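You operate a simulated robot arm through the tools that you are given. There is no shell and no other tool. Be economical: measure what you need, move in short steps, check, and stop when the job is done.

The job below is to be done with a simulated robot arm. You get a single attempt, and the scene is never put back.

TASK
Brush oil from the jar over the middle of the silver tray, then shut the jar.
Fine: the brush goes back in the white pot. A coat counts when it lies all over at full strength: go over it till it gets no stronger.

The check looks at the end state, three seconds after you hand in, the way a careful person would. Anything else that was tipped, shoved, dropped, spilled or broken makes it a failure.

THE ROBOT
A 5-joint arm with a two-finger parallel gripper, fixed in place. Base frame: the origin is at the foot of the arm, x ahead of it, y to its left, z up; the work surface is at about z = 0. Lengths are in mm, angles in rad, forces in N, time in s.
With the tool pointing down near the work surface it reaches from about 260 to 680 mm from the base axis. Its first joint turns from -1.152 to 1.152 rad. The tool tilts only in the upright plane through the base axis and itself; it spins freely about its own axis. Payload 2.9 kg.
Tool frame: the origin (TCP) lies between the finger pads and is the grasp point; the fingertips stand 30 mm ahead of it; z points along the fingers, y is the line along which they close. Largest opening 110 mm; finger width 20, thickness 10; the body of the gripper, 48 by 112 mm, starts 55 mm behind the TCP.
Orientation is that of the tool frame in the base frame, as [roll, pitch, yaw] about the fixed x, y, z axes, in that order (R = Rz(yaw) Ry(pitch) Rx(roll)). With the fingers straight down and closing along the base's y, the tool's x points along the base's -x, its y along +y and its z along -z.

THE INTERFACE
- The arm moves only by the tool servo_tool. Its argument "commands" is a list of rows, each a list of 3 entries, a list of its own where there are three numbers: the shift along the base's x, y, z in cm, then the turn, a rotation vector about the base's x, y, z in degrees, then the opening, from 0 (shut) to 1 (fully open). In form: [[[x, y, z], [wx, wy, wz], claw], ...]. A call has 1 to 12 rows; each row shifts and turns the commanded pose from where the row before left it. Rows are played at 5 a second. More than 50 mm and 0.15 rad between two rows, or a gripper value outside its range, and nothing of the call is played. A pose out of reach is approached as far as the arm can. The call stops where the force on the tool passes 40 N (or 10 N more than at its start, if that is more) or the arm is blocked; 0.2 s more then pass. Each finger travels about 108 mm/s and halts on what it meets, pressing with about 41 N; the grip force reading is that of the motor and also rises with nothing between the fingers. The clock runs only during rows and for 0.2 s after the last one: add rows that do not move to give the fingers time. It gives the time, the measured TCP pose, the force on the tool (base axes), the opening and the grip force at its end, in the units of the frame above (readings bear some noise), with the torque about the TCP (base axes, N m) and any sound that the robot's microphone picked up.
- Cameras (640 x 400 px; columns grow to the right, rows downward): "scene" is fixed at [46.7, -456.4, 600.7]; the picture's right is [0.62, -0.78, 0.00], its down [-0.44, -0.35, -0.83] and it looks along [0.65, 0.51, -0.56] (base axes); focal length 339 px, centre (320, 200). "wrist" rides on the gripper at [72, 17, -103] in the tool frame; the picture's right is [-0.23, 0.97, 0.00], its down [-0.76, -0.18, -0.62] and it looks along [-0.61, -0.14, 0.78] (tool axes); focal length 222 px, centre (320, 200). There is no depth. A picture from a camera that has moved, and an enlarged one, comes with that camera's place and axes in the base frame and with its lens. The place of the scene camera against the robot may be out by one fixed shift of up to 12 mm in any direction.
- camera(camera): a new picture of that camera. It takes no simulated time.
- zoom(camera, box): a new picture of the part [left, top, right, bottom] of that camera's present view, enlarged. It takes no simulated time.
- sign_off(): hands the job in; it is judged then, once.

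Go step by step. Nothing tells you positions but the pictures and the camera data: compare them with the known pose of the tool, close in by small moves and look again before you grip or let go. The budget is 120 turns and 76 pictures, counting those below and the enlarged ones. Unless the task says otherwise, let go and move clear before handing in, and close with one line.

The tools are called after ">>>" as a command line: name --argument value ..., lists and objects as JSON in quotes. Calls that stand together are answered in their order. servo_tool: Moves the arm, as the interface text tells. Its arguments: {"type":"object","properties":{"commands":{"type":"array","items":{"type":"array"}}},"required":["commands"]} The other tools are called the same way: camera (camera) takes a picture; zoom (camera, box) takes an enlarged picture of a part of a camera's view; sign_off () hands the job in.

At the start:

```text
clock: 0.0
eef_pos: [425.2, 28.9, 385.8]
ee_rot: [3.141, -0.001, 3.141]
contact_force: [1.2, -0.1, -0.2]
ft_torque: [-0.03, 0.01, 0.01]
width: 110.1
grip_force: 0.1
```

scene: 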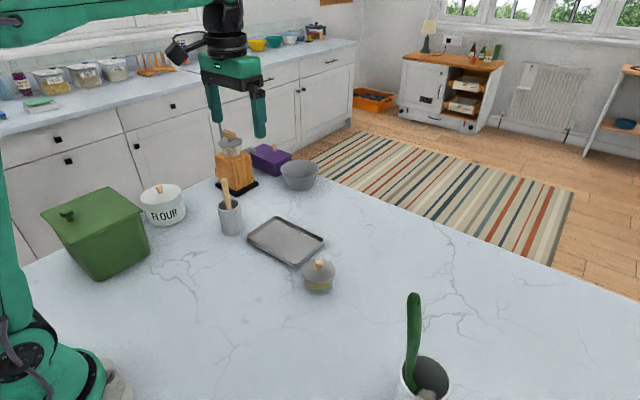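
wrist: 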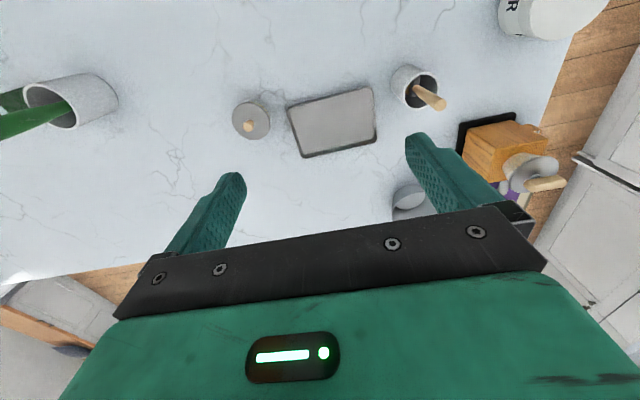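

I see a silver tray, a lidded glass jar beside it, a grey-white pot with a wooden handle, and another pot with a green handle or plant at the right. I'll zoom in to identify them.

>>> zoom --camera "scene" --box '[190, 150, 350, 300]'

>>> zoom --camera "scene" --box '[370, 280, 490, 400]'

>>> zoom --camera "wrist" --box '[200, 40, 460, 200]'

```text
2.67 times, centred on (270, 225) of scene
camera zoom: at [46.7, -456.4, 600.7], right [0.62, -0.78, 0.0], down [-0.44, -0.35, -0.83], along [0.65, 0.51, -0.56], focal length 904 px, centre (453, 133)
```

zoom: 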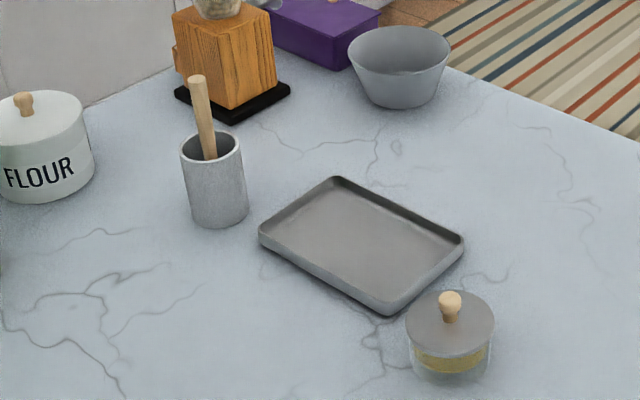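

```text
3.33 times, centred on (430, 340) of scene
camera zoom: at [46.7, -456.4, 600.7], right [0.62, -0.78, 0.0], down [-0.44, -0.35, -0.83], along [0.65, 0.51, -0.56], focal length 1130 px, centre (-47, -267)
```

zoom: 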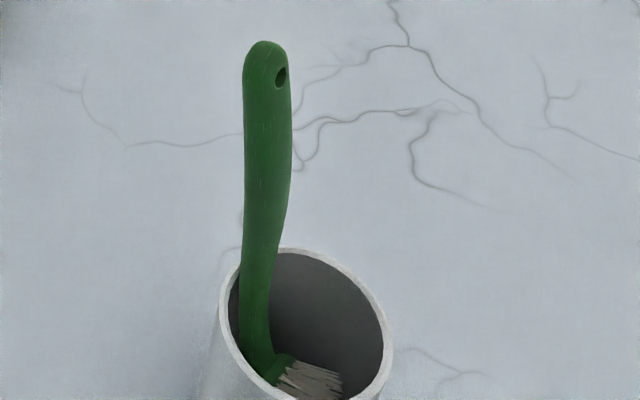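

```text
2.46 times, centred on (330, 120) of wrist
camera zoom: at [352.6, 45.2, 489.3], right [0.23, 0.97, 0.0], down [0.76, -0.18, 0.62], along [0.61, -0.14, -0.78], focal length 547 px, centre (295, 397)
```

zoom: 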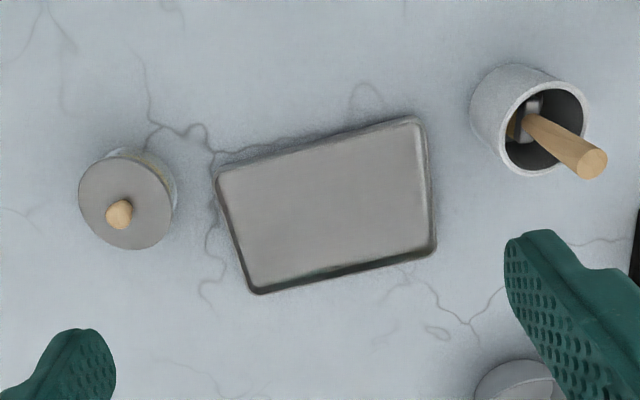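

The white pot at roughly (350, -420) holds a green brush with a bent head. The jar is near (470, -122) and the tray is centred near (532, 36). I'll take a closer look at the brush with the wrist camera.

>>> servo_tool --commands '[[[-1.9, -3.7, -0.3], [0, 0, -5.6], 1], [[-1.9, -3.7, -0.3], [0, 0, -5.6], 1], [[-1.9, -3.7, -0.3], [0, 0, -5.6], 1], [[-1.9, -3.7, -0.3], [0, 0, -5.6], 1], [[-1.9, -3.7, -0.3], [0, 0, -5.6], 1], [[-1.9, -3.7, -0.3], [0, 0, -5.6], 1], [[-1.9, -3.7, -0.3], [0, 0, -5.6], 1], [[-1.9, -3.7, -0.3], [0, 0, -5.6], 1], [[-1.9, -3.7, -0.3], [0, 0, -5.6], 1], [[0, 0, 0], [0, 0, 0], 1]]'

>>> camera --camera "wrist"

>>> zoom --camera "scene" --box '[205, 165, 255, 245]'

```text
clock: 2.2
eef_pos: [254.7, -304.3, 359.5]
ee_rot: [-3.141, 0.0, 2.263]
contact_force: [-0.3, 0.9, -0.5]
ft_torque: [0.01, 0.01, -0.01]
width: 109.9
grip_force: 0.1
```

```text
70 pictures are left
camera wrist: at [220.2, -238.1, 462.7], right [0.9, 0.45, 0.0], down [0.35, -0.7, 0.62], along [0.28, -0.56, -0.78], focal length 222 px, centre (320, 200)
```

wrist: 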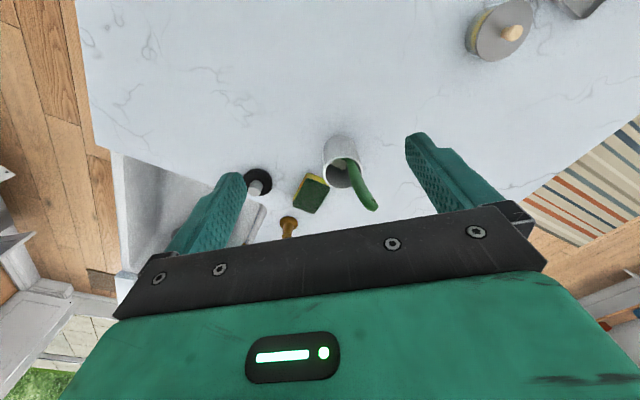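

```text
5.00 times, centred on (230, 205) of scene
camera zoom: at [46.7, -456.4, 600.7], right [0.62, -0.78, 0.0], down [-0.44, -0.35, -0.83], along [0.65, 0.51, -0.56], focal length 1696 px, centre (770, 175)
```

zoom: 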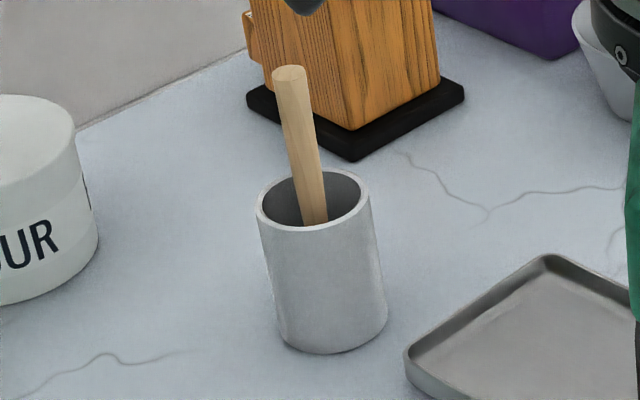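

The green brush stands by sink items (a sponge and a plug), so it may be a washing-up brush. I'll look closely at both pots before deciding.

>>> zoom --camera "wrist" --box '[230, 120, 410, 240]'

>>> servo_tool --commands '[[[2, 4.4, 0], [0, 0, 6], 1], [[2, 4.4, 0], [0, 0, 6], 1], [[2, 4.4, 0], [0, 0, 6], 1], [[2, 4.4, 0], [0, 0, 6], 1], [[2, 4.4, 0], [0, 0, 6], 1], [[2, 4.4, 0], [0, 0, 6], 1], [[2, 4.4, 0], [0, 0, 6], 1], [[1, 4.4, 0], [0, 0, 6], 1], [[0, 4.4, 0], [0, 0, 6], 1], [[0, 4.4, 0], [0, 0, 6], 1], [[0, 4.4, 0], [0, 0, 6], 1], [[0, 0, 0], [0, 0, 0], 1]]'

>>> camera --camera "wrist"

```text
3.33 times, centred on (320, 180) of wrist
camera zoom: at [220.2, -238.1, 462.7], right [0.9, 0.45, 0.0], down [0.35, -0.7, 0.62], along [0.28, -0.56, -0.78], focal length 740 px, centre (320, 267)
```

zoom: 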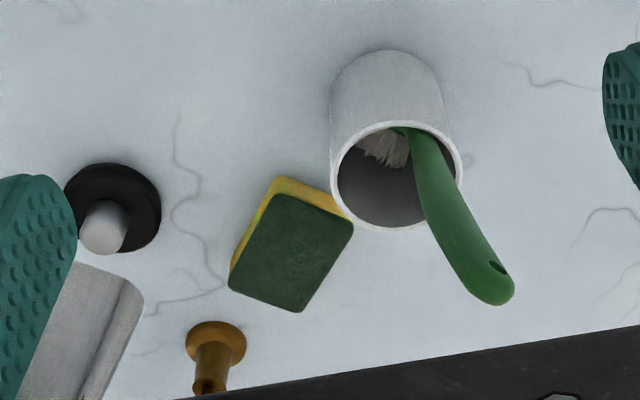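

```text
clock: 4.8
eef_pos: [404.5, 180.6, 359.2]
ee_rot: [3.141, -0.001, -2.867]
contact_force: [-0.6, 0.2, -0.6]
ft_torque: [0.01, 0.0, 0.0]
width: 110.1
grip_force: 0.1
```

```text
67 pictures are left
camera wrist: at [328.7, 176.8, 461.4], right [-0.05, 1.0, 0.0], down [0.78, 0.04, 0.62], along [0.62, 0.03, -0.78], focal length 222 px, centre (320, 200)
```

wrist: 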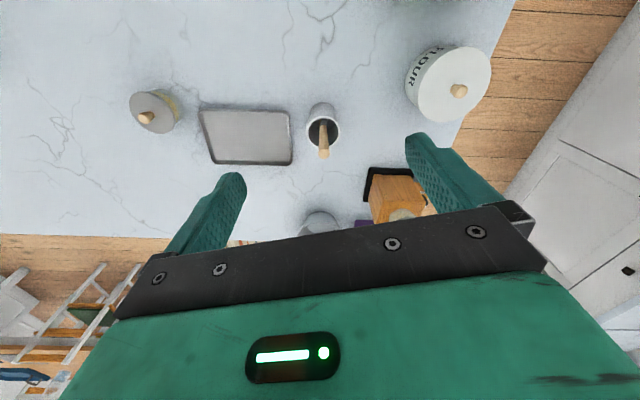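

>>> zoom --camera "wrist" --box '[270, 80, 370, 170]'

```text
4.44 times, centred on (320, 125) of wrist
camera zoom: at [328.7, 176.8, 461.4], right [-0.05, 1.0, 0.0], down [0.78, 0.04, 0.62], along [0.62, 0.03, -0.78], focal length 987 px, centre (320, 533)
```

zoom: 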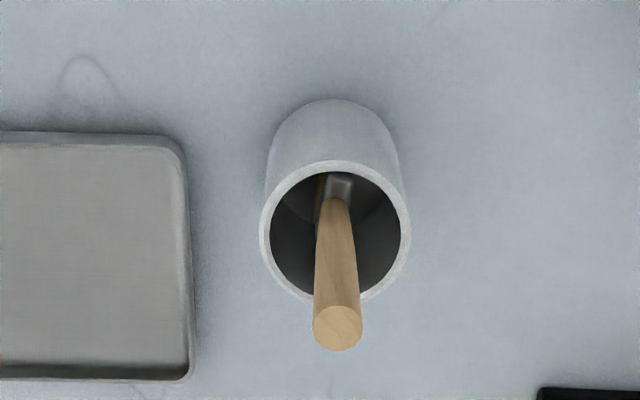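

The wooden-handled tool in the other white pot at (475, 189) has a metal ferrule and bristles, so it is the pastry brush; the green one is a sink brush. I'll open the jar first, so I'm moving above it for a closer look.

>>> servo_tool --commands '[[[0.82, -3.77, -2.0], [0, 0, -1.97], 1], [[0.82, -3.77, -2.0], [0, 0, -1.97], 1], [[0.82, -3.77, -2.0], [0, 0, -1.97], 1], [[0.82, -3.77, -2.0], [0, 0, -1.97], 1], [[0.82, -3.77, -2.0], [0, 0, -1.97], 1], [[0.82, -3.77, -2.0], [0, 0, -1.97], 1], [[0.82, -3.77, -2.0], [0, 0, -1.97], 1], [[0.82, -3.77, -2.0], [0, 0, -1.97], 1], [[0, 0, 0], [0, 0, 0], 0.6], [[0, 0, 0], [0, 0, 0], 0.6]]'

>>> camera --camera "wrist"

>>> zoom --camera "scene" --box '[270, 225, 370, 305]'

```text
clock: 7.0
eef_pos: [470.2, -120.3, 200.0]
ee_rot: [-3.141, 0.0, 3.138]
contact_force: [0.0, 0.0, -0.3]
ft_torque: [0.0, -0.02, -0.02]
width: 66.2
grip_force: 0.1
```

```text
65 pictures are left
camera wrist: at [396.9, -104.3, 301.9], right [0.23, 0.97, 0.0], down [0.76, -0.18, 0.62], along [0.61, -0.14, -0.78], focal length 222 px, centre (320, 200)
```

wrist: 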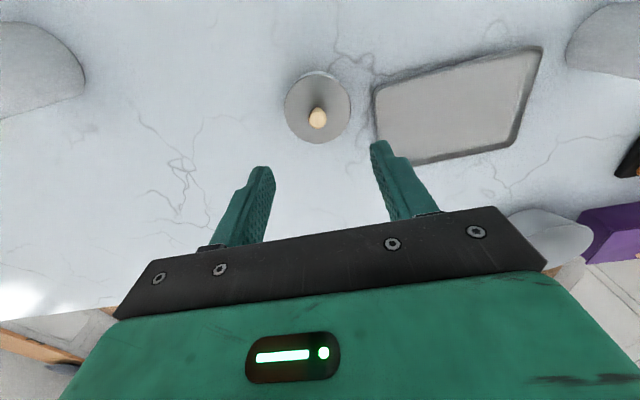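

```text
5.00 times, centred on (320, 265) of scene
camera zoom: at [46.7, -456.4, 600.7], right [0.62, -0.78, 0.0], down [-0.44, -0.35, -0.83], along [0.65, 0.51, -0.56], focal length 1696 px, centre (320, -125)
```

zoom: 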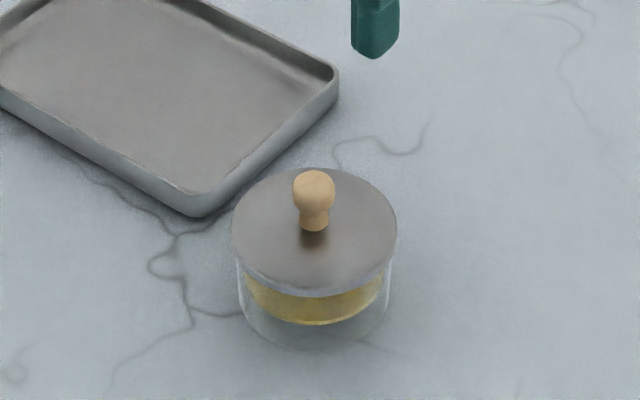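

The knob is at about (474, -124, 63). I'm moving over it and down partway, then checking the alignment.

>>> servo_tool --commands '[[[0.38, -0.37, -3], [0, 0, 0], 0.6], [[0, 0, -3], [0, 0, 0], 0.6], [[0, 0, -2.5], [0, 0, 0], 0.6], [[0, 0, 0], [0, 0, 0], 0.6]]'

>>> camera --camera "wrist"

>>> zoom --camera "scene" --box '[270, 225, 370, 305]'

```text
clock: 8.0
eef_pos: [474.1, -124.9, 113.6]
ee_rot: [3.141, -0.001, 3.138]
contact_force: [0.0, -0.4, 0.4]
ft_torque: [0.01, -0.01, 0.0]
width: 65.7
grip_force: 0.0
```

```text
63 pictures are left
camera wrist: at [401.2, -109.0, 217.1], right [0.23, 0.97, 0.0], down [0.76, -0.18, 0.62], along [0.61, -0.14, -0.78], focal length 222 px, centre (320, 200)
```

wrist: 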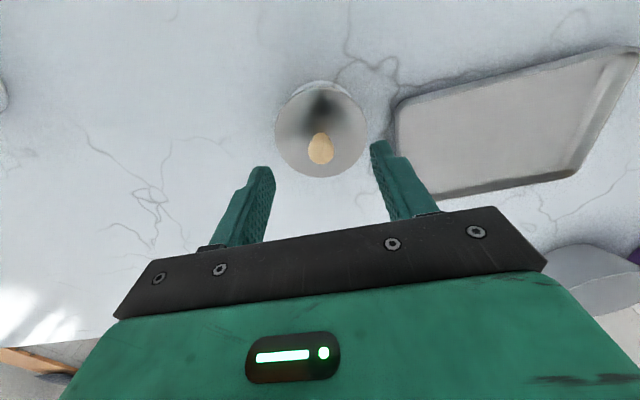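

```text
5.00 times, centred on (320, 265) of scene
camera zoom: at [46.7, -456.4, 600.7], right [0.62, -0.78, 0.0], down [-0.44, -0.35, -0.83], along [0.65, 0.51, -0.56], focal length 1696 px, centre (320, -125)
```

zoom: 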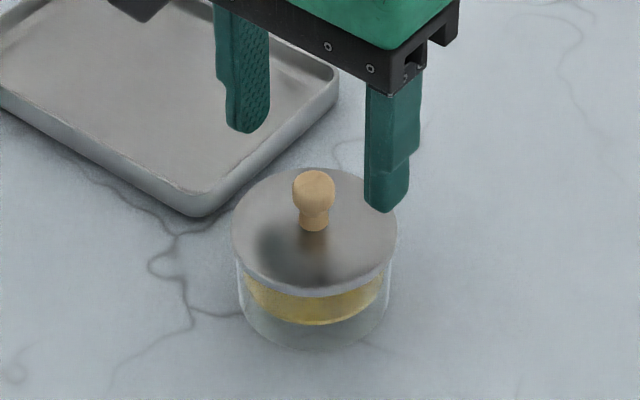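

The alignment is good. I'm descending so the fingertips are just above the lid, then closing on the knob.

>>> servo_tool --commands '[[[0, 0, -1.6], [0, 0, 0], 0.6], [[0, 0, -1.5], [0, 0, 0], 0.6], [[0, 0, 0], [0, 0, 0], 0.3], [[0, 0, 0], [0, 0, 0], 0.15], [[0, 0, 0], [0, 0, 0], 0.0], [[0, 0, 0], [0, 0, 0], 0.0]]'

>>> zoom --camera "scene" --box '[270, 225, 370, 305]'

```text
clock: 9.4
eef_pos: [473.9, -125.7, 84.2]
ee_rot: [-3.14, -0.001, 3.14]
contact_force: [-0.4, -0.4, 0.0]
ft_torque: [0.0, -0.01, -0.03]
width: 15.6
grip_force: 41.0
heard: snap
```

```text
5.00 times, centred on (320, 265) of scene
camera zoom: at [46.7, -456.4, 600.7], right [0.62, -0.78, 0.0], down [-0.44, -0.35, -0.83], along [0.65, 0.51, -0.56], focal length 1696 px, centre (320, -125)
```

zoom: 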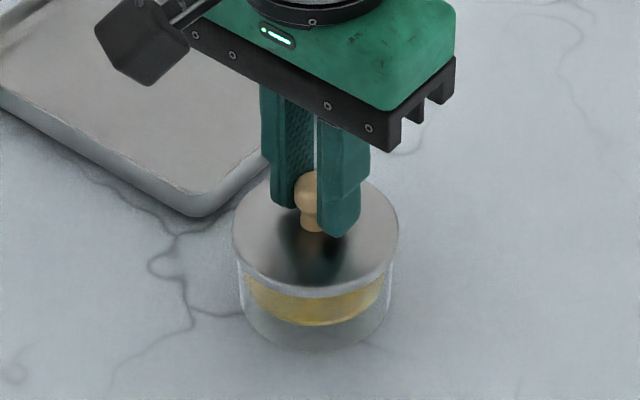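

The knob is gripped at 15.6 mm wide. I'm lifting straight up a little and checking that only the lid comes.

>>> servo_tool --commands '[[[0, 0, 1], [0, 0, 0], 0], [[0, 0, 1.5], [0, 0, 0], 0], [[0, 0, 2], [0, 0, 0], 0], [[0, 0, 0], [0, 0, 0], 0]]'

>>> zoom --camera "scene" --box '[270, 215, 370, 305]'

```text
clock: 10.4
eef_pos: [475.1, -125.2, 128.4]
ee_rot: [-3.141, -0.002, 3.141]
contact_force: [0.0, 0.1, -0.3]
ft_torque: [0.02, 0.0, 0.02]
width: 16.0
grip_force: 41.0
```

```text
4.44 times, centred on (320, 260) of scene
camera zoom: at [46.7, -456.4, 600.7], right [0.62, -0.78, 0.0], down [-0.44, -0.35, -0.83], along [0.65, 0.51, -0.56], focal length 1507 px, centre (320, -67)
```

zoom: 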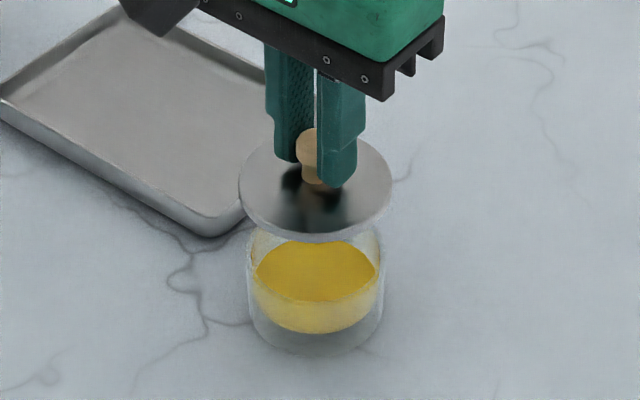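

The lid is free and the oil shows inside. I'm setting the lid down on clear table near (410, -235).

>>> servo_tool --commands '[[[0, 0, 0.5], [0, 0, 0], 0], [[-2.1, -3.6, 0], [0, 0, 0], 0], [[-2.2, -3.7, 0], [0, 0, 0], 0], [[-2.2, -3.7, 0], [0, 0, 0], 0], [[0, 0, -2.5], [0, 0, 0], 0], [[0, 0, -2.5], [0, 0, 0], 0], [[0, 0, -1.5], [0, 0, 0], 0], [[0, 0, 0], [0, 0, 0], 0]]'

>>> zoom --camera "scene" --box '[290, 225, 430, 325]'

```text
clock: 12.2
eef_pos: [408.9, -235.1, 68.5]
ee_rot: [3.14, -0.001, 3.14]
contact_force: [-0.4, 0.0, -0.3]
ft_torque: [0.0, 0.05, 0.02]
width: 15.8
grip_force: 40.7
```

```text
4.00 times, centred on (360, 275) of scene
camera zoom: at [46.7, -456.4, 600.7], right [0.62, -0.78, 0.0], down [-0.44, -0.35, -0.83], along [0.65, 0.51, -0.56], focal length 1356 px, centre (160, -100)
```

zoom: 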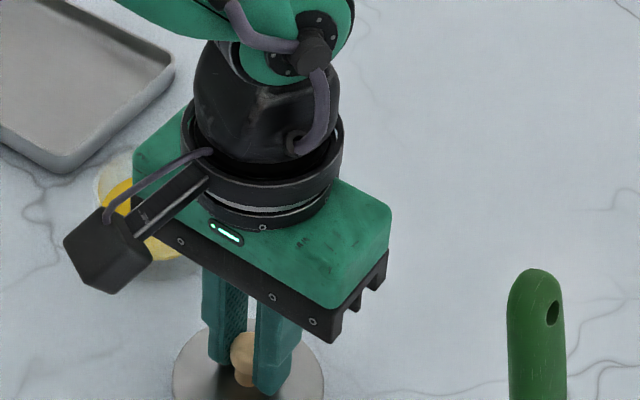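

Nothing is touching yet. I'm lowering slowly to find the table.

>>> servo_tool --commands '[[[0, 0, -0.8], [0, 0, 0], 0], [[0, 0, -0.6], [0, 0, 0], 0], [[0, 0, 0], [0, 0, 0], 0]]'

>>> zoom --camera "scene" --box '[310, 275, 410, 345]'

```text
clock: 13.0
eef_pos: [409.8, -236.0, 54.6]
ee_rot: [3.141, 0.0, 3.141]
contact_force: [0.5, -0.6, 0.8]
ft_torque: [-0.03, -0.01, -0.04]
width: 15.4
grip_force: 40.8
```

```text
5.71 times, centred on (360, 310) of scene
camera zoom: at [46.7, -456.4, 600.7], right [0.62, -0.78, 0.0], down [-0.44, -0.35, -0.83], along [0.65, 0.51, -0.56], focal length 1938 px, centre (91, -429)
```

zoom: 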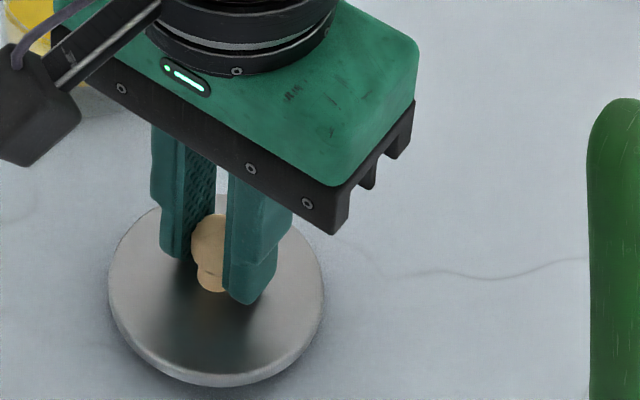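

>>> servo_tool --commands '[[[0, 0, -0.4], [0, 0, 0], 0], [[0, 0, -0.3], [0, 0, 0], 0], [[0, 0, 0], [0, 0, 0], 0]]'

```text
clock: 13.8
eef_pos: [408.9, -235.2, 47.3]
ee_rot: [3.141, 0.0, 3.139]
contact_force: [0.5, -0.4, -0.2]
ft_torque: [-0.06, -0.01, 0.03]
width: 15.5
grip_force: 41.1
```

>>> servo_tool --commands '[[[0, 0, -0.3], [0, 0, 0], 0], [[0, 0, 0], [0, 0, 0], 0]]'

>>> zoom --camera "scene" --box '[310, 275, 410, 345]'

```text
clock: 14.4
eef_pos: [408.9, -235.0, 46.6]
ee_rot: [-3.14, 0.002, 3.141]
contact_force: [-11.1, 6.6, 33.9]
ft_torque: [0.1, 0.42, 0.0]
width: 15.7
grip_force: 40.8
```

```text
5.71 times, centred on (360, 310) of scene
camera zoom: at [46.5, -456.3, 600.8], right [0.62, -0.78, 0.0], down [-0.44, -0.35, -0.83], along [0.65, 0.51, -0.56], focal length 1938 px, centre (91, -429)
```

zoom: 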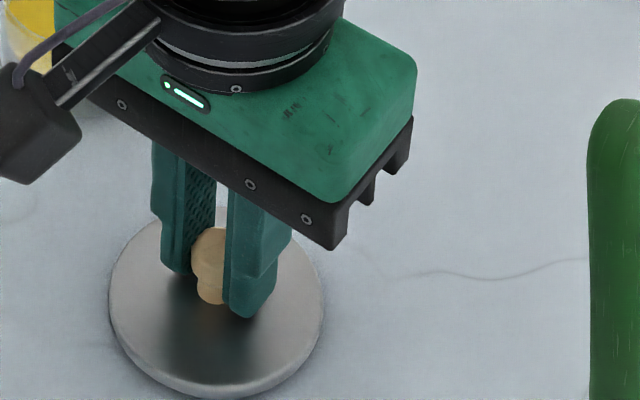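

The lid has reached the table with the tool at z ≈ 46.7, so it sits about 37.5 mm higher on the jar. I'll relieve the pressure, open gently and rise.

>>> servo_tool --commands '[[[0, 0, 0.25], [0, 0, 0], 0], [[0, 0, 0], [0, 0, 0], 0.25], [[0, 0, 0], [0, 0, 0], 0.6], [[0, 0, 0], [0, 0, 0], 0.6], [[0, 0, 3], [0, 0, 0], 0.6], [[0, 0, 4], [0, 0, 0], 0.6], [[0, 0, 4.5], [0, 0, 0], 0.6], [[0, 0, 4.5], [0, 0, 0], 0.6], [[0, 0, 4.5], [0, 0, 0], 0.6]]'

>>> camera --camera "wrist"

```text
clock: 16.4
eef_pos: [408.4, -235.7, 253.1]
ee_rot: [3.14, 0.001, 3.139]
contact_force: [0.0, -0.4, -0.4]
ft_torque: [0.0, -0.02, 0.01]
width: 66.2
grip_force: 0.0
```

```text
56 pictures are left
camera wrist: at [335.8, -218.9, 355.7], right [0.23, 0.97, 0.0], down [0.76, -0.18, 0.62], along [0.61, -0.14, -0.78], focal length 222 px, centre (320, 200)
```

wrist: 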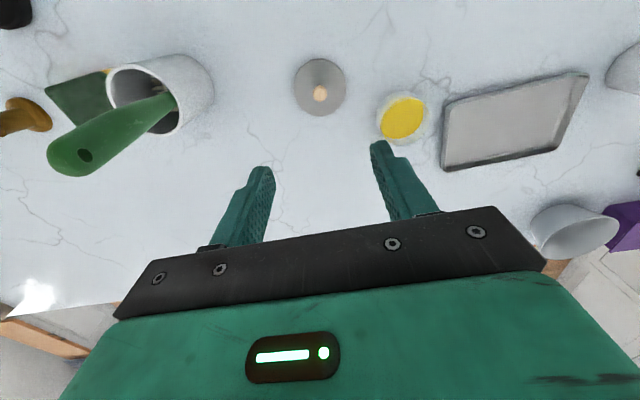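

The lid is down at (409, -236). Now I'm going over the brush pot at about (479, 189).

>>> servo_tool --commands '[[[0.7, 4.25, 0], [0, 0, 0], 0.6], [[0.7, 4.25, 0], [0, 0, 0], 0.6], [[0.7, 4.25, 0], [0, 0, 0], 0.6], [[0.7, 4.25, 0], [0, 0, 0], 0.6], [[0.7, 4.25, 0], [0, 0, 0], 0.6], [[0.7, 4.25, 0], [0, 0, 0], 0.6], [[0.7, 4.25, 0], [0, 0, 0], 0.6], [[0.7, 4.25, 0], [0, 0, 0], 0.6], [[0.7, 4.25, 0], [0, 0, 0], 0.6], [[0.7, 4.25, 0], [0, 0, 0], 0.6], [[0, 0, 0], [0, 0, 0], 0.6]]'

>>> zoom --camera "wrist" --box '[240, 60, 400, 180]'

>>> zoom --camera "scene" --box '[190, 140, 290, 240]'

```text
clock: 18.8
eef_pos: [479.2, 190.8, 251.5]
ee_rot: [-3.14, 0.001, 3.138]
contact_force: [0.1, -0.2, -0.7]
ft_torque: [0.0, -0.06, 0.02]
width: 66.0
grip_force: 0.0
```

```text
3.33 times, centred on (320, 120) of wrist
camera zoom: at [406.6, 206.7, 354.7], right [0.23, 0.97, 0.0], down [0.76, -0.18, 0.62], along [0.61, -0.14, -0.78], focal length 740 px, centre (320, 467)
```

zoom: 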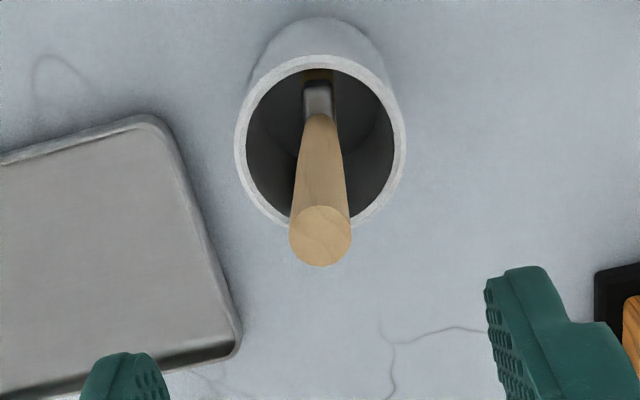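

```text
4.00 times, centred on (240, 190) of scene
camera zoom: at [46.7, -456.3, 600.7], right [0.62, -0.78, 0.0], down [-0.44, -0.35, -0.83], along [0.65, 0.51, -0.56], focal length 1356 px, centre (640, 240)
```

zoom: 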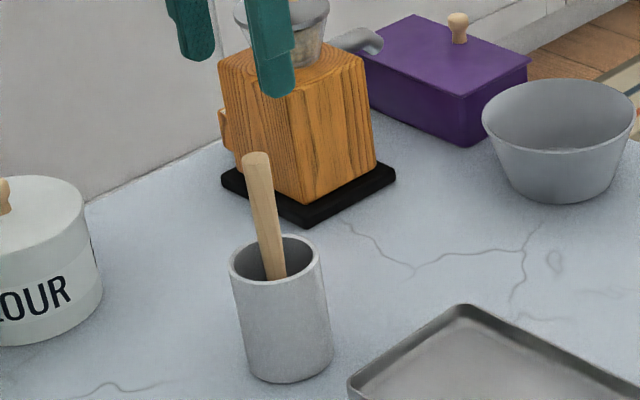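

The handle top is at about (482, 190, 158), leaning slightly outward. I'm descending to grip it at z ≈ 138.

>>> servo_tool --commands '[[[0.1, -0.1, -4], [0, 0, 0], 0.6], [[0, 0, -4], [0, 0, 0], 0.6], [[0, 0, -3.4], [0, 0, 0], 0.6], [[0, 0, 0], [0, 0, 0], 0.6]]'

>>> camera --camera "wrist"

>>> zoom --camera "scene" --box '[190, 140, 290, 240]'

```text
clock: 19.8
eef_pos: [480.8, 189.2, 136.3]
ee_rot: [-3.141, 0.001, 3.14]
contact_force: [0.0, 0.5, -0.2]
ft_torque: [0.01, 0.02, 0.02]
width: 65.9
grip_force: 0.0
```

```text
53 pictures are left
camera wrist: at [407.1, 204.7, 240.0], right [0.23, 0.97, 0.0], down [0.76, -0.18, 0.62], along [0.61, -0.14, -0.78], focal length 222 px, centre (320, 200)
```

wrist: 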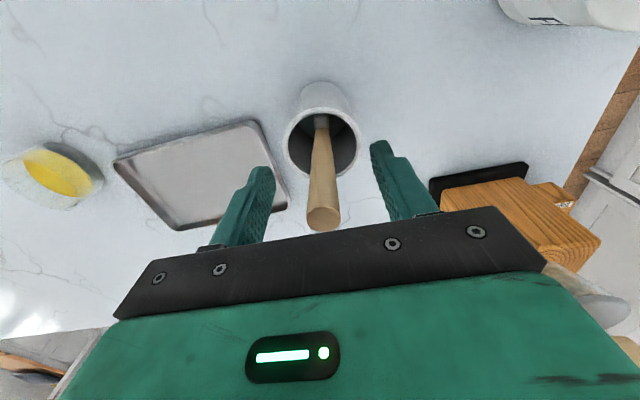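

```text
4.00 times, centred on (240, 190) of scene
camera zoom: at [46.7, -456.4, 600.7], right [0.62, -0.78, 0.0], down [-0.44, -0.35, -0.83], along [0.65, 0.51, -0.56], focal length 1356 px, centre (640, 240)
```

zoom: 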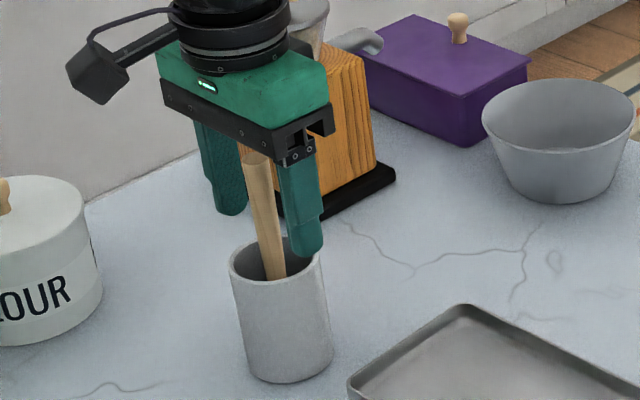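

The handle is between the fingers. I'm closing and lifting slowly.

>>> servo_tool --commands '[[[0, 0, 0], [0, 0, 0], 0.3], [[0, 0, 0], [0, 0, 0], 0.15], [[0, 0, 0], [0, 0, 0], 0.0], [[0, 0, 0], [0, 0, 0], 0.0], [[0, 0, 1], [0, 0, 0], 0], [[0, 0, 2], [0, 0, 0], 0], [[0, 0, 0], [0, 0, 0], 0]]'

>>> zoom --camera "scene" --box '[190, 140, 290, 240]'

```text
clock: 21.4
eef_pos: [479.5, 187.8, 167.3]
ee_rot: [-3.14, -0.001, 3.14]
contact_force: [-1.1, 0.0, 0.5]
ft_torque: [-0.03, 0.03, 0.02]
width: 15.0
grip_force: 41.2
```

```text
4.00 times, centred on (240, 190) of scene
camera zoom: at [46.7, -456.4, 600.7], right [0.62, -0.78, 0.0], down [-0.44, -0.35, -0.83], along [0.65, 0.51, -0.56], focal length 1356 px, centre (640, 240)
```

zoom: 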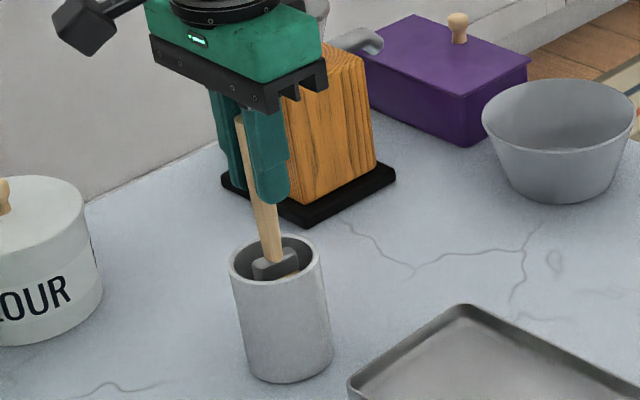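

>>> servo_tool --commands '[[[0, 0, 2], [0, 0, 0], 0], [[0, 0, 3], [0, 0, 0], 0], [[0, 0, 3.5], [0, 0, 0], 0], [[0, 0, 3.5], [0, 0, 0], 0], [[0, 0, 0], [0, 0, 0], 0]]'

>>> zoom --camera "scene" --box '[190, 90, 310, 240]'

>>> camera --camera "wrist"

```text
clock: 22.6
eef_pos: [478.5, 188.5, 288.6]
ee_rot: [3.14, 0.001, 3.139]
contact_force: [0.8, 0.0, 0.1]
ft_torque: [0.0, 0.01, 0.01]
width: 15.1
grip_force: 41.1
```

```text
2.67 times, centred on (250, 165) of scene
camera zoom: at [46.7, -456.4, 600.7], right [0.62, -0.78, 0.0], down [-0.44, -0.35, -0.83], along [0.65, 0.51, -0.56], focal length 904 px, centre (507, 293)
```

zoom: 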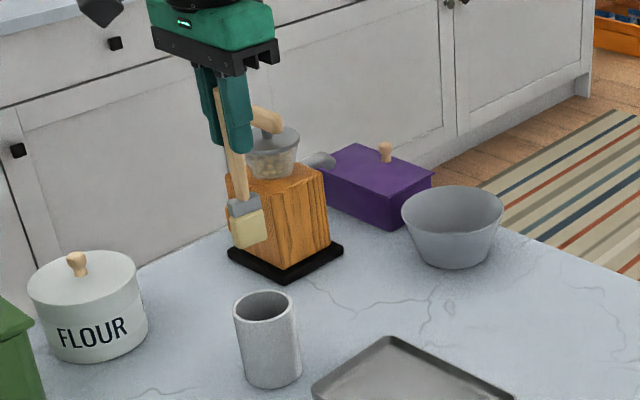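

```text
49 pictures are left
camera wrist: at [406.8, 204.8, 391.1], right [0.23, 0.97, 0.0], down [0.76, -0.18, 0.62], along [0.61, -0.14, -0.78], focal length 222 px, centre (320, 200)
```

wrist: 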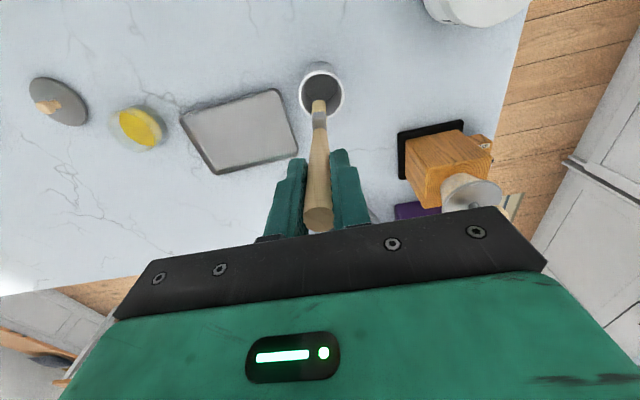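

The pastry brush is out. I'll zoom in on its head.

>>> zoom --camera "scene" --box '[255, 110, 305, 190]'

>>> zoom --camera "wrist" --box '[280, 60, 360, 130]'

```text
5.00 times, centred on (280, 150) of scene
camera zoom: at [46.7, -456.4, 600.7], right [0.62, -0.78, 0.0], down [-0.44, -0.35, -0.83], along [0.65, 0.51, -0.56], focal length 1696 px, centre (520, 450)
```

zoom: 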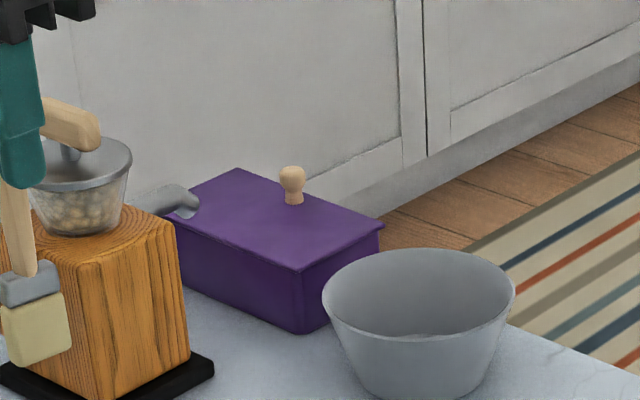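

```text
5.71 times, centred on (320, 95) of wrist
camera zoom: at [406.8, 204.8, 391.1], right [0.23, 0.97, 0.0], down [0.76, -0.18, 0.62], along [0.61, -0.14, -0.78], focal length 1269 px, centre (320, 800)
```

zoom: 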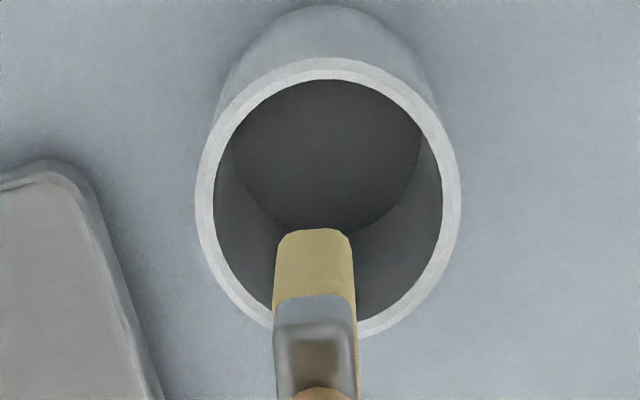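

It's a flat brush, wide along x (about 32 mm), with the bristle tip about 130 mm below the tool point. I'm carrying it over the open jar and staying high.

>>> servo_tool --commands '[[[0, -3.9, 0], [0, 0, 0], 0], [[0, -3.9, 0], [0, 0, 0], 0], [[0, -3.9, 0], [0, 0, 0], 0], [[0, -3.9, 0], [0, 0, 0], 0], [[0, -3.9, 0], [0, 0, 0], 0], [[0, -3.9, -1], [0, 0, 0], 0], [[0, -3.9, -2], [0, 0, 0], 0], [[0, -3.9, -3], [0, 0, 0], 0], [[0, 0, 0], [0, 0, 0], 0], [[0, 0, 0], [0, 0, 0], 0]]'

>>> zoom --camera "scene" --box '[255, 165, 385, 305]'

>>> zoom --camera "wrist" --box '[240, 60, 400, 180]'

```text
clock: 24.8
eef_pos: [480.5, -123.6, 227.4]
ee_rot: [3.141, 0.001, 3.14]
contact_force: [-0.6, -0.5, -0.3]
ft_torque: [0.02, 0.01, 0.01]
width: 15.4
grip_force: 40.7
```

```text
2.86 times, centred on (320, 235) of scene
camera zoom: at [46.7, -456.4, 600.7], right [0.62, -0.78, 0.0], down [-0.44, -0.35, -0.83], along [0.65, 0.51, -0.56], focal length 969 px, centre (320, 100)
```

zoom: 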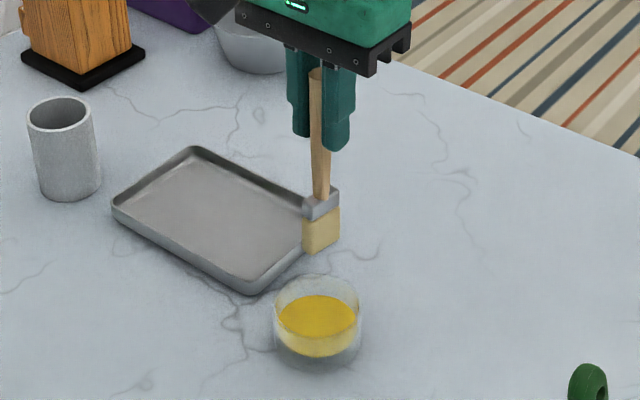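

```text
3.33 times, centred on (320, 120) of wrist
camera zoom: at [407.2, -107.5, 331.1], right [0.23, 0.97, 0.0], down [0.76, -0.18, 0.62], along [0.61, -0.14, -0.78], focal length 740 px, centre (320, 467)
```

zoom: 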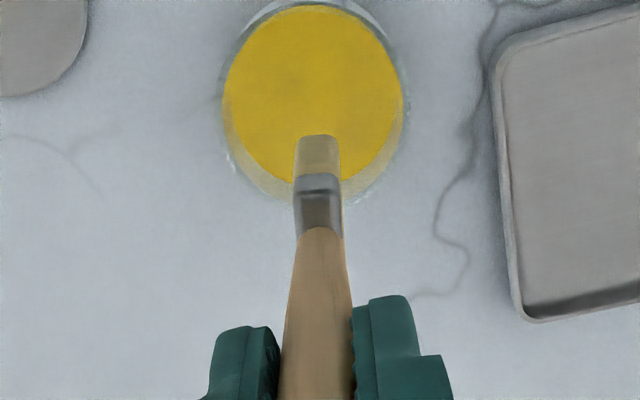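

The bristle end is 131 mm below the tool point at about (478, -122). The oil surface is near z ≈ 20, so I'm dipping the tip to about z = 9 at the jar's centre.

>>> servo_tool --commands '[[[-0.4, -0.2, -3], [0, 0, 0], 0], [[0, 0, -2], [0, 0, 0], 0], [[0, 0, -2], [0, 0, 0], 0], [[0, 0, -1], [0, 0, 0], 0], [[0, 0, -0.7], [0, 0, 0], 0], [[0, 0.3, 0], [0, 0, 0], 0], [[0, -0.6, 0], [0, 0, 0], 0], [[0, 0.3, 0], [0, 0, 0], 0], [[0, 0, 0], [0, 0, 0], 0]]'

>>> zoom --camera "scene" --box '[270, 205, 370, 305]'

```text
clock: 26.4
eef_pos: [478.4, -126.8, 145.4]
ee_rot: [-3.14, 0.01, -3.138]
contact_force: [-1.0, 2.6, 5.1]
ft_torque: [0.25, -0.02, 0.02]
width: 15.4
grip_force: 40.8
stopped in row 8: the force on the tool passed its limit at 41 N (the readings are from after the stop); the commanded pose is now the measured one
```

```text
4.00 times, centred on (320, 255) of scene
camera zoom: at [46.7, -456.4, 600.7], right [0.62, -0.78, 0.0], down [-0.44, -0.35, -0.83], along [0.65, 0.51, -0.56], focal length 1356 px, centre (320, -20)
```

zoom: 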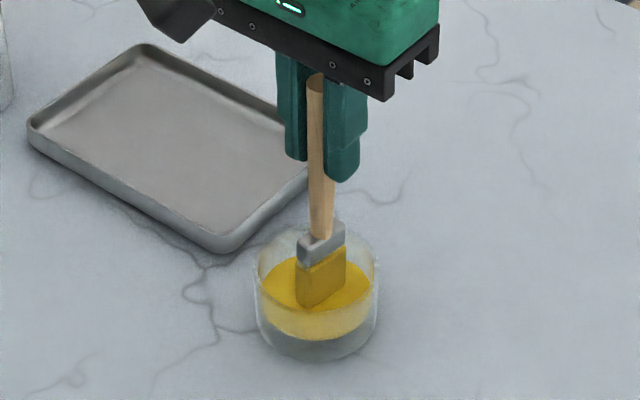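

The brush met the jar floor, which is thick glass, at z ≈ 145, and the bristles are loaded with oil. I'm lifting straight out and pausing over the jar to check the jar and the brush.

>>> servo_tool --commands '[[[0, 0, 0.5], [0, 0, 0], 0], [[-0.3, 0.2, 1], [0, 0, 0], 0], [[0, 0, 1.5], [0, 0, 0], 0], [[0, 0, 2], [0, 0, 0], 0], [[0, 0, 2], [0, 0, 0], 0], [[0, 0, 0], [0, 0, 0], 0], [[0, 0, 0], [0, 0, 0], 0], [[0, 0, 0], [0, 0, 0], 0], [[0, 0, 0], [0, 0, 0], 0], [[0, 0, 0], [0, 0, 0], 0]]'

>>> zoom --camera "scene" --box '[270, 195, 370, 305]'

>>> zoom --camera "wrist" --box '[240, 60, 400, 180]'

```text
clock: 28.6
eef_pos: [474.1, -124.7, 214.1]
ee_rot: [-3.14, 0.008, -3.14]
contact_force: [-0.3, 0.5, -0.4]
ft_torque: [-0.01, 0.03, 0.0]
width: 15.3
grip_force: 41.3
```

```text
3.64 times, centred on (320, 250) of scene
camera zoom: at [46.7, -456.4, 600.7], right [0.62, -0.78, 0.0], down [-0.44, -0.35, -0.83], along [0.65, 0.51, -0.56], focal length 1233 px, centre (320, 18)
```

zoom: 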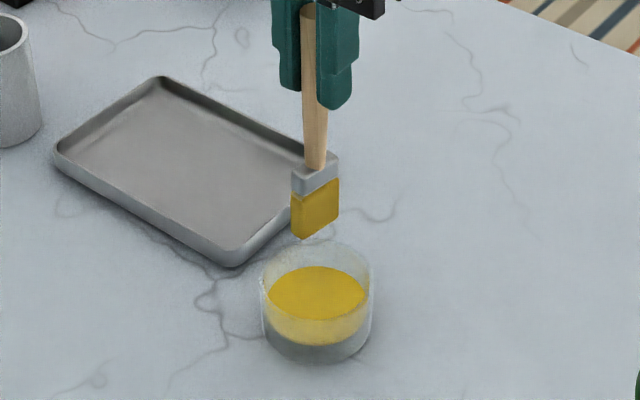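

```text
3.33 times, centred on (320, 120) of wrist
camera zoom: at [400.8, -108.1, 316.5], right [0.23, 0.97, 0.0], down [0.76, -0.18, 0.63], along [0.61, -0.14, -0.78], focal length 740 px, centre (320, 467)
```

zoom: 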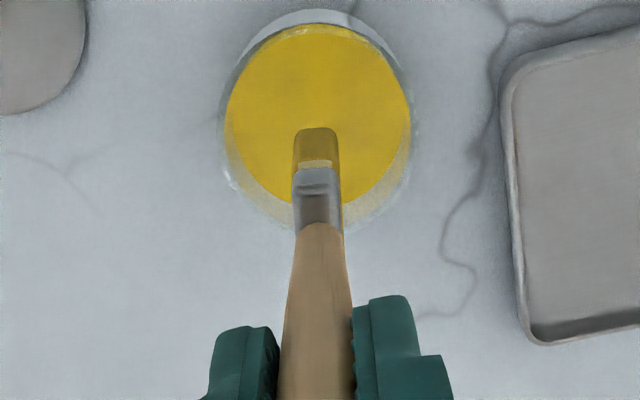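

The brush is loaded, the jar is undisturbed and nothing dripped. I'm moving over the tray and lowering towards it.

>>> servo_tool --commands '[[[2, 4, 0], [0, 0, 0], 0], [[2, 4, 0], [0, 0, 0], 0], [[1.9, 4, 0], [0, 0, 0], 0], [[0, 0, -3], [0, 0, 0], 0], [[0, 0, -3], [0, 0, 0], 0], [[0, 0, 0], [0, 0, 0], 0]]'

>>> zoom --camera "scene" --box '[230, 165, 350, 285]'

>>> zoom --camera "wrist" --box '[200, 60, 460, 220]'

```text
clock: 30.0
eef_pos: [533.1, -3.9, 153.8]
ee_rot: [-3.141, 0.006, -3.141]
contact_force: [-0.8, -0.1, 0.1]
ft_torque: [0.0, -0.01, -0.01]
width: 14.9
grip_force: 40.9
```

```text
3.33 times, centred on (290, 225) of scene
camera zoom: at [46.7, -456.4, 600.7], right [0.62, -0.78, 0.0], down [-0.44, -0.35, -0.83], along [0.65, 0.51, -0.56], focal length 1130 px, centre (420, 117)
```

zoom: 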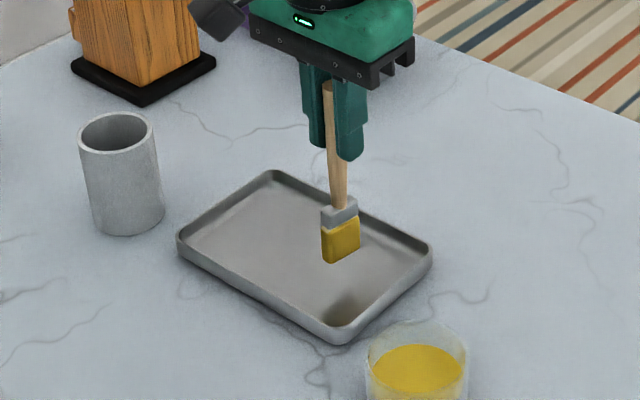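

```text
2.46 times, centred on (330, 140) of wrist
camera zoom: at [459.7, 12.4, 256.0], right [0.23, 0.97, 0.0], down [0.76, -0.18, 0.63], along [0.61, -0.14, -0.78], focal length 547 px, centre (295, 348)
```

zoom: 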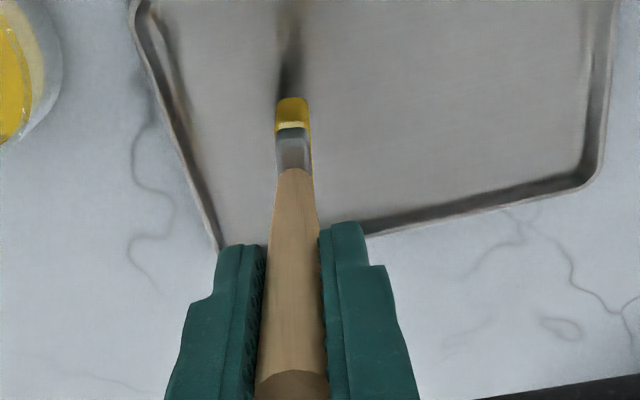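

I'm lowering in small steps until I feel light contact.

>>> servo_tool --commands '[[[0, 0, -0.5], [0, 0, 0], 0], [[0, 0, -0.4], [0, 0, 0], 0], [[0, 0, -0.2], [0, 0, 0], 0], [[0, 0, 0], [0, 0, 0], 0]]'

```text
clock: 31.0
eef_pos: [534.6, -4.8, 142.1]
ee_rot: [3.14, 0.008, -3.142]
contact_force: [1.1, 0.4, 0.4]
ft_torque: [-0.02, 0.02, 0.0]
width: 15.3
grip_force: 40.8
```

>>> servo_tool --commands '[[[0, 0, -0.2], [0, 0, 0], 0], [[0, 0, -0.2], [0, 0, 0], 0], [[0, 0, 0], [0, 0, 0], 0]]'

```text
clock: 31.8
eef_pos: [532.9, -4.7, 138.0]
ee_rot: [3.141, 0.006, -3.138]
contact_force: [0.3, 0.2, 0.6]
ft_torque: [0.0, 0.02, 0.0]
width: 15.4
grip_force: 40.7
```

>>> servo_tool --commands '[[[0, 0, -0.2], [0, 0, 0], 0], [[0, 0, 0], [0, 0, 0], 0]]'

>>> zoom --camera "scene" --box '[250, 205, 330, 275]'

```text
clock: 32.4
eef_pos: [533.5, -3.9, 136.6]
ee_rot: [-3.141, 0.007, -3.141]
contact_force: [-0.3, 0.3, -0.2]
ft_torque: [-0.03, 0.01, 0.0]
width: 15.6
grip_force: 41.3
```

```text
5.71 times, centred on (290, 240) of scene
camera zoom: at [46.7, -456.4, 600.7], right [0.62, -0.78, 0.0], down [-0.44, -0.35, -0.83], along [0.65, 0.51, -0.56], focal length 1938 px, centre (491, -29)
```

zoom: 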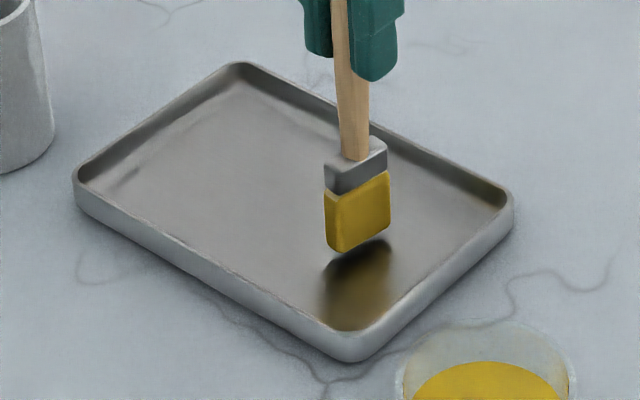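

It's almost touching, so I'm continuing down in millimetre steps.

>>> servo_tool --commands '[[[0, 0, -0.15], [0, 0, 0], 0], [[0, 0, -0.1], [0, 0, 0], 0], [[0, 0, 0], [0, 0, 0], 0]]'

```text
clock: 33.2
eef_pos: [533.0, -4.1, 134.9]
ee_rot: [3.141, 0.006, -3.14]
contact_force: [0.1, -0.1, 0.7]
ft_torque: [0.0, -0.01, -0.01]
width: 15.1
grip_force: 41.5
```

>>> servo_tool --commands '[[[0, 0, -0.15], [0, 0, 0], 0], [[0, 0, -0.1], [0, 0, 0], 0], [[0, 0, 0], [0, 0, 0], 0]]'

```text
clock: 34.0
eef_pos: [534.8, -4.6, 132.5]
ee_rot: [3.141, 0.008, -3.14]
contact_force: [-1.9, 0.0, 6.6]
ft_torque: [-0.02, 0.13, -0.01]
width: 15.3
grip_force: 40.9
```

Light contact (about 7 N) at z ≈ 132.5. Now a first stroke along +y, then I'll look.

>>> servo_tool --commands '[[[0, 1, 0], [0, 0, 0], 0], [[0, 1.5, 0], [0, 0, 0], 0], [[0, 1.5, 0], [0, 0, 0], 0], [[0, 1.5, 0], [0, 0, 0], 0], [[0, 1.5, 0], [0, 0, 0], 0], [[0, 1.5, 0], [0, 0, 0], 0], [[0, 0, 0], [0, 0, 0], 0]]'

>>> zoom --camera "scene" --box '[235, 195, 335, 275]'

```text
clock: 35.6
eef_pos: [533.0, 80.6, 132.5]
ee_rot: [3.14, 0.009, -3.138]
contact_force: [-0.5, -5.4, 16.3]
ft_torque: [-0.65, -0.08, 0.01]
width: 15.2
grip_force: 41.3
```

```text
5.00 times, centred on (285, 235) of scene
camera zoom: at [46.6, -456.4, 600.7], right [0.62, -0.78, 0.0], down [-0.44, -0.35, -0.83], along [0.65, 0.51, -0.56], focal length 1696 px, centre (495, 25)
```

zoom: 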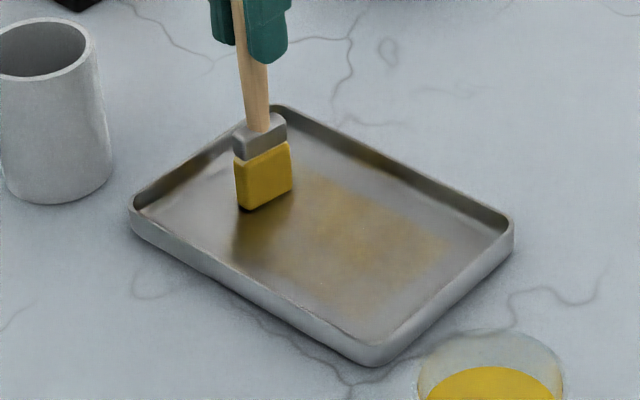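

A thin oil film shows and the tray hasn't moved. I'm continuing back and forth over three lanes.

>>> servo_tool --commands '[[[0, -1.7, 0.03], [0, 0, 0], 0], [[0, -1.7, 0], [0, 0, 0], 0], [[0, -1.7, 0], [0, 0, 0], 0], [[0, -1.7, 0], [0, 0, 0], 0], [[0, -1.7, 0], [0, 0, 0], 0], [[2.2, 0, 0], [0, 0, 0], 0], [[0, 1.7, 0], [0, 0, 0], 0], [[0, 1.7, 0], [0, 0, 0], 0], [[0, 1.7, 0], [0, 0, 0], 0], [[0, 1.7, 0], [0, 0, 0], 0], [[0, 1.7, 0], [0, 0, 0], 0], [[0, 0, 0], [0, 0, 0], 0]]'

>>> servo_tool --commands '[[[-2.2, 0, 0], [0, 0, 0], 0], [[-2.2, 0, 0], [0, 0, 0], 0], [[0, -1.7, 0], [0, 0, 0], 0], [[0, -1.7, 0], [0, 0, 0], 0], [[0, -1.7, 0], [0, 0, 0], 0], [[0, -1.7, 0], [0, 0, 0], 0], [[0, -1.7, 0], [0, 0, 0], 0], [[0, 0, 0], [0, 0, 0], 0]]'

>>> zoom --camera "scene" --box '[235, 195, 335, 275]'

```text
clock: 38.2
eef_pos: [555.4, 81.4, 132.6]
ee_rot: [3.14, 0.008, -3.139]
contact_force: [0.0, -2.3, 7.6]
ft_torque: [-0.3, -0.03, -0.04]
width: 15.4
grip_force: 41.0
```

```text
clock: 40.0
eef_pos: [511.5, -4.5, 132.2]
ee_rot: [-3.141, 0.006, -3.139]
contact_force: [-0.2, 2.3, 6.3]
ft_torque: [0.29, -0.12, 0.02]
width: 15.2
grip_force: 41.1
```

```text
5.00 times, centred on (285, 235) of scene
camera zoom: at [46.7, -456.4, 600.7], right [0.62, -0.78, 0.0], down [-0.44, -0.35, -0.83], along [0.65, 0.51, -0.56], focal length 1696 px, centre (495, 25)
```

zoom: 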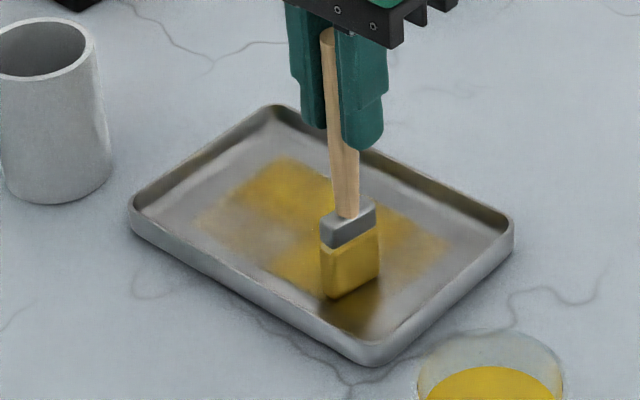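

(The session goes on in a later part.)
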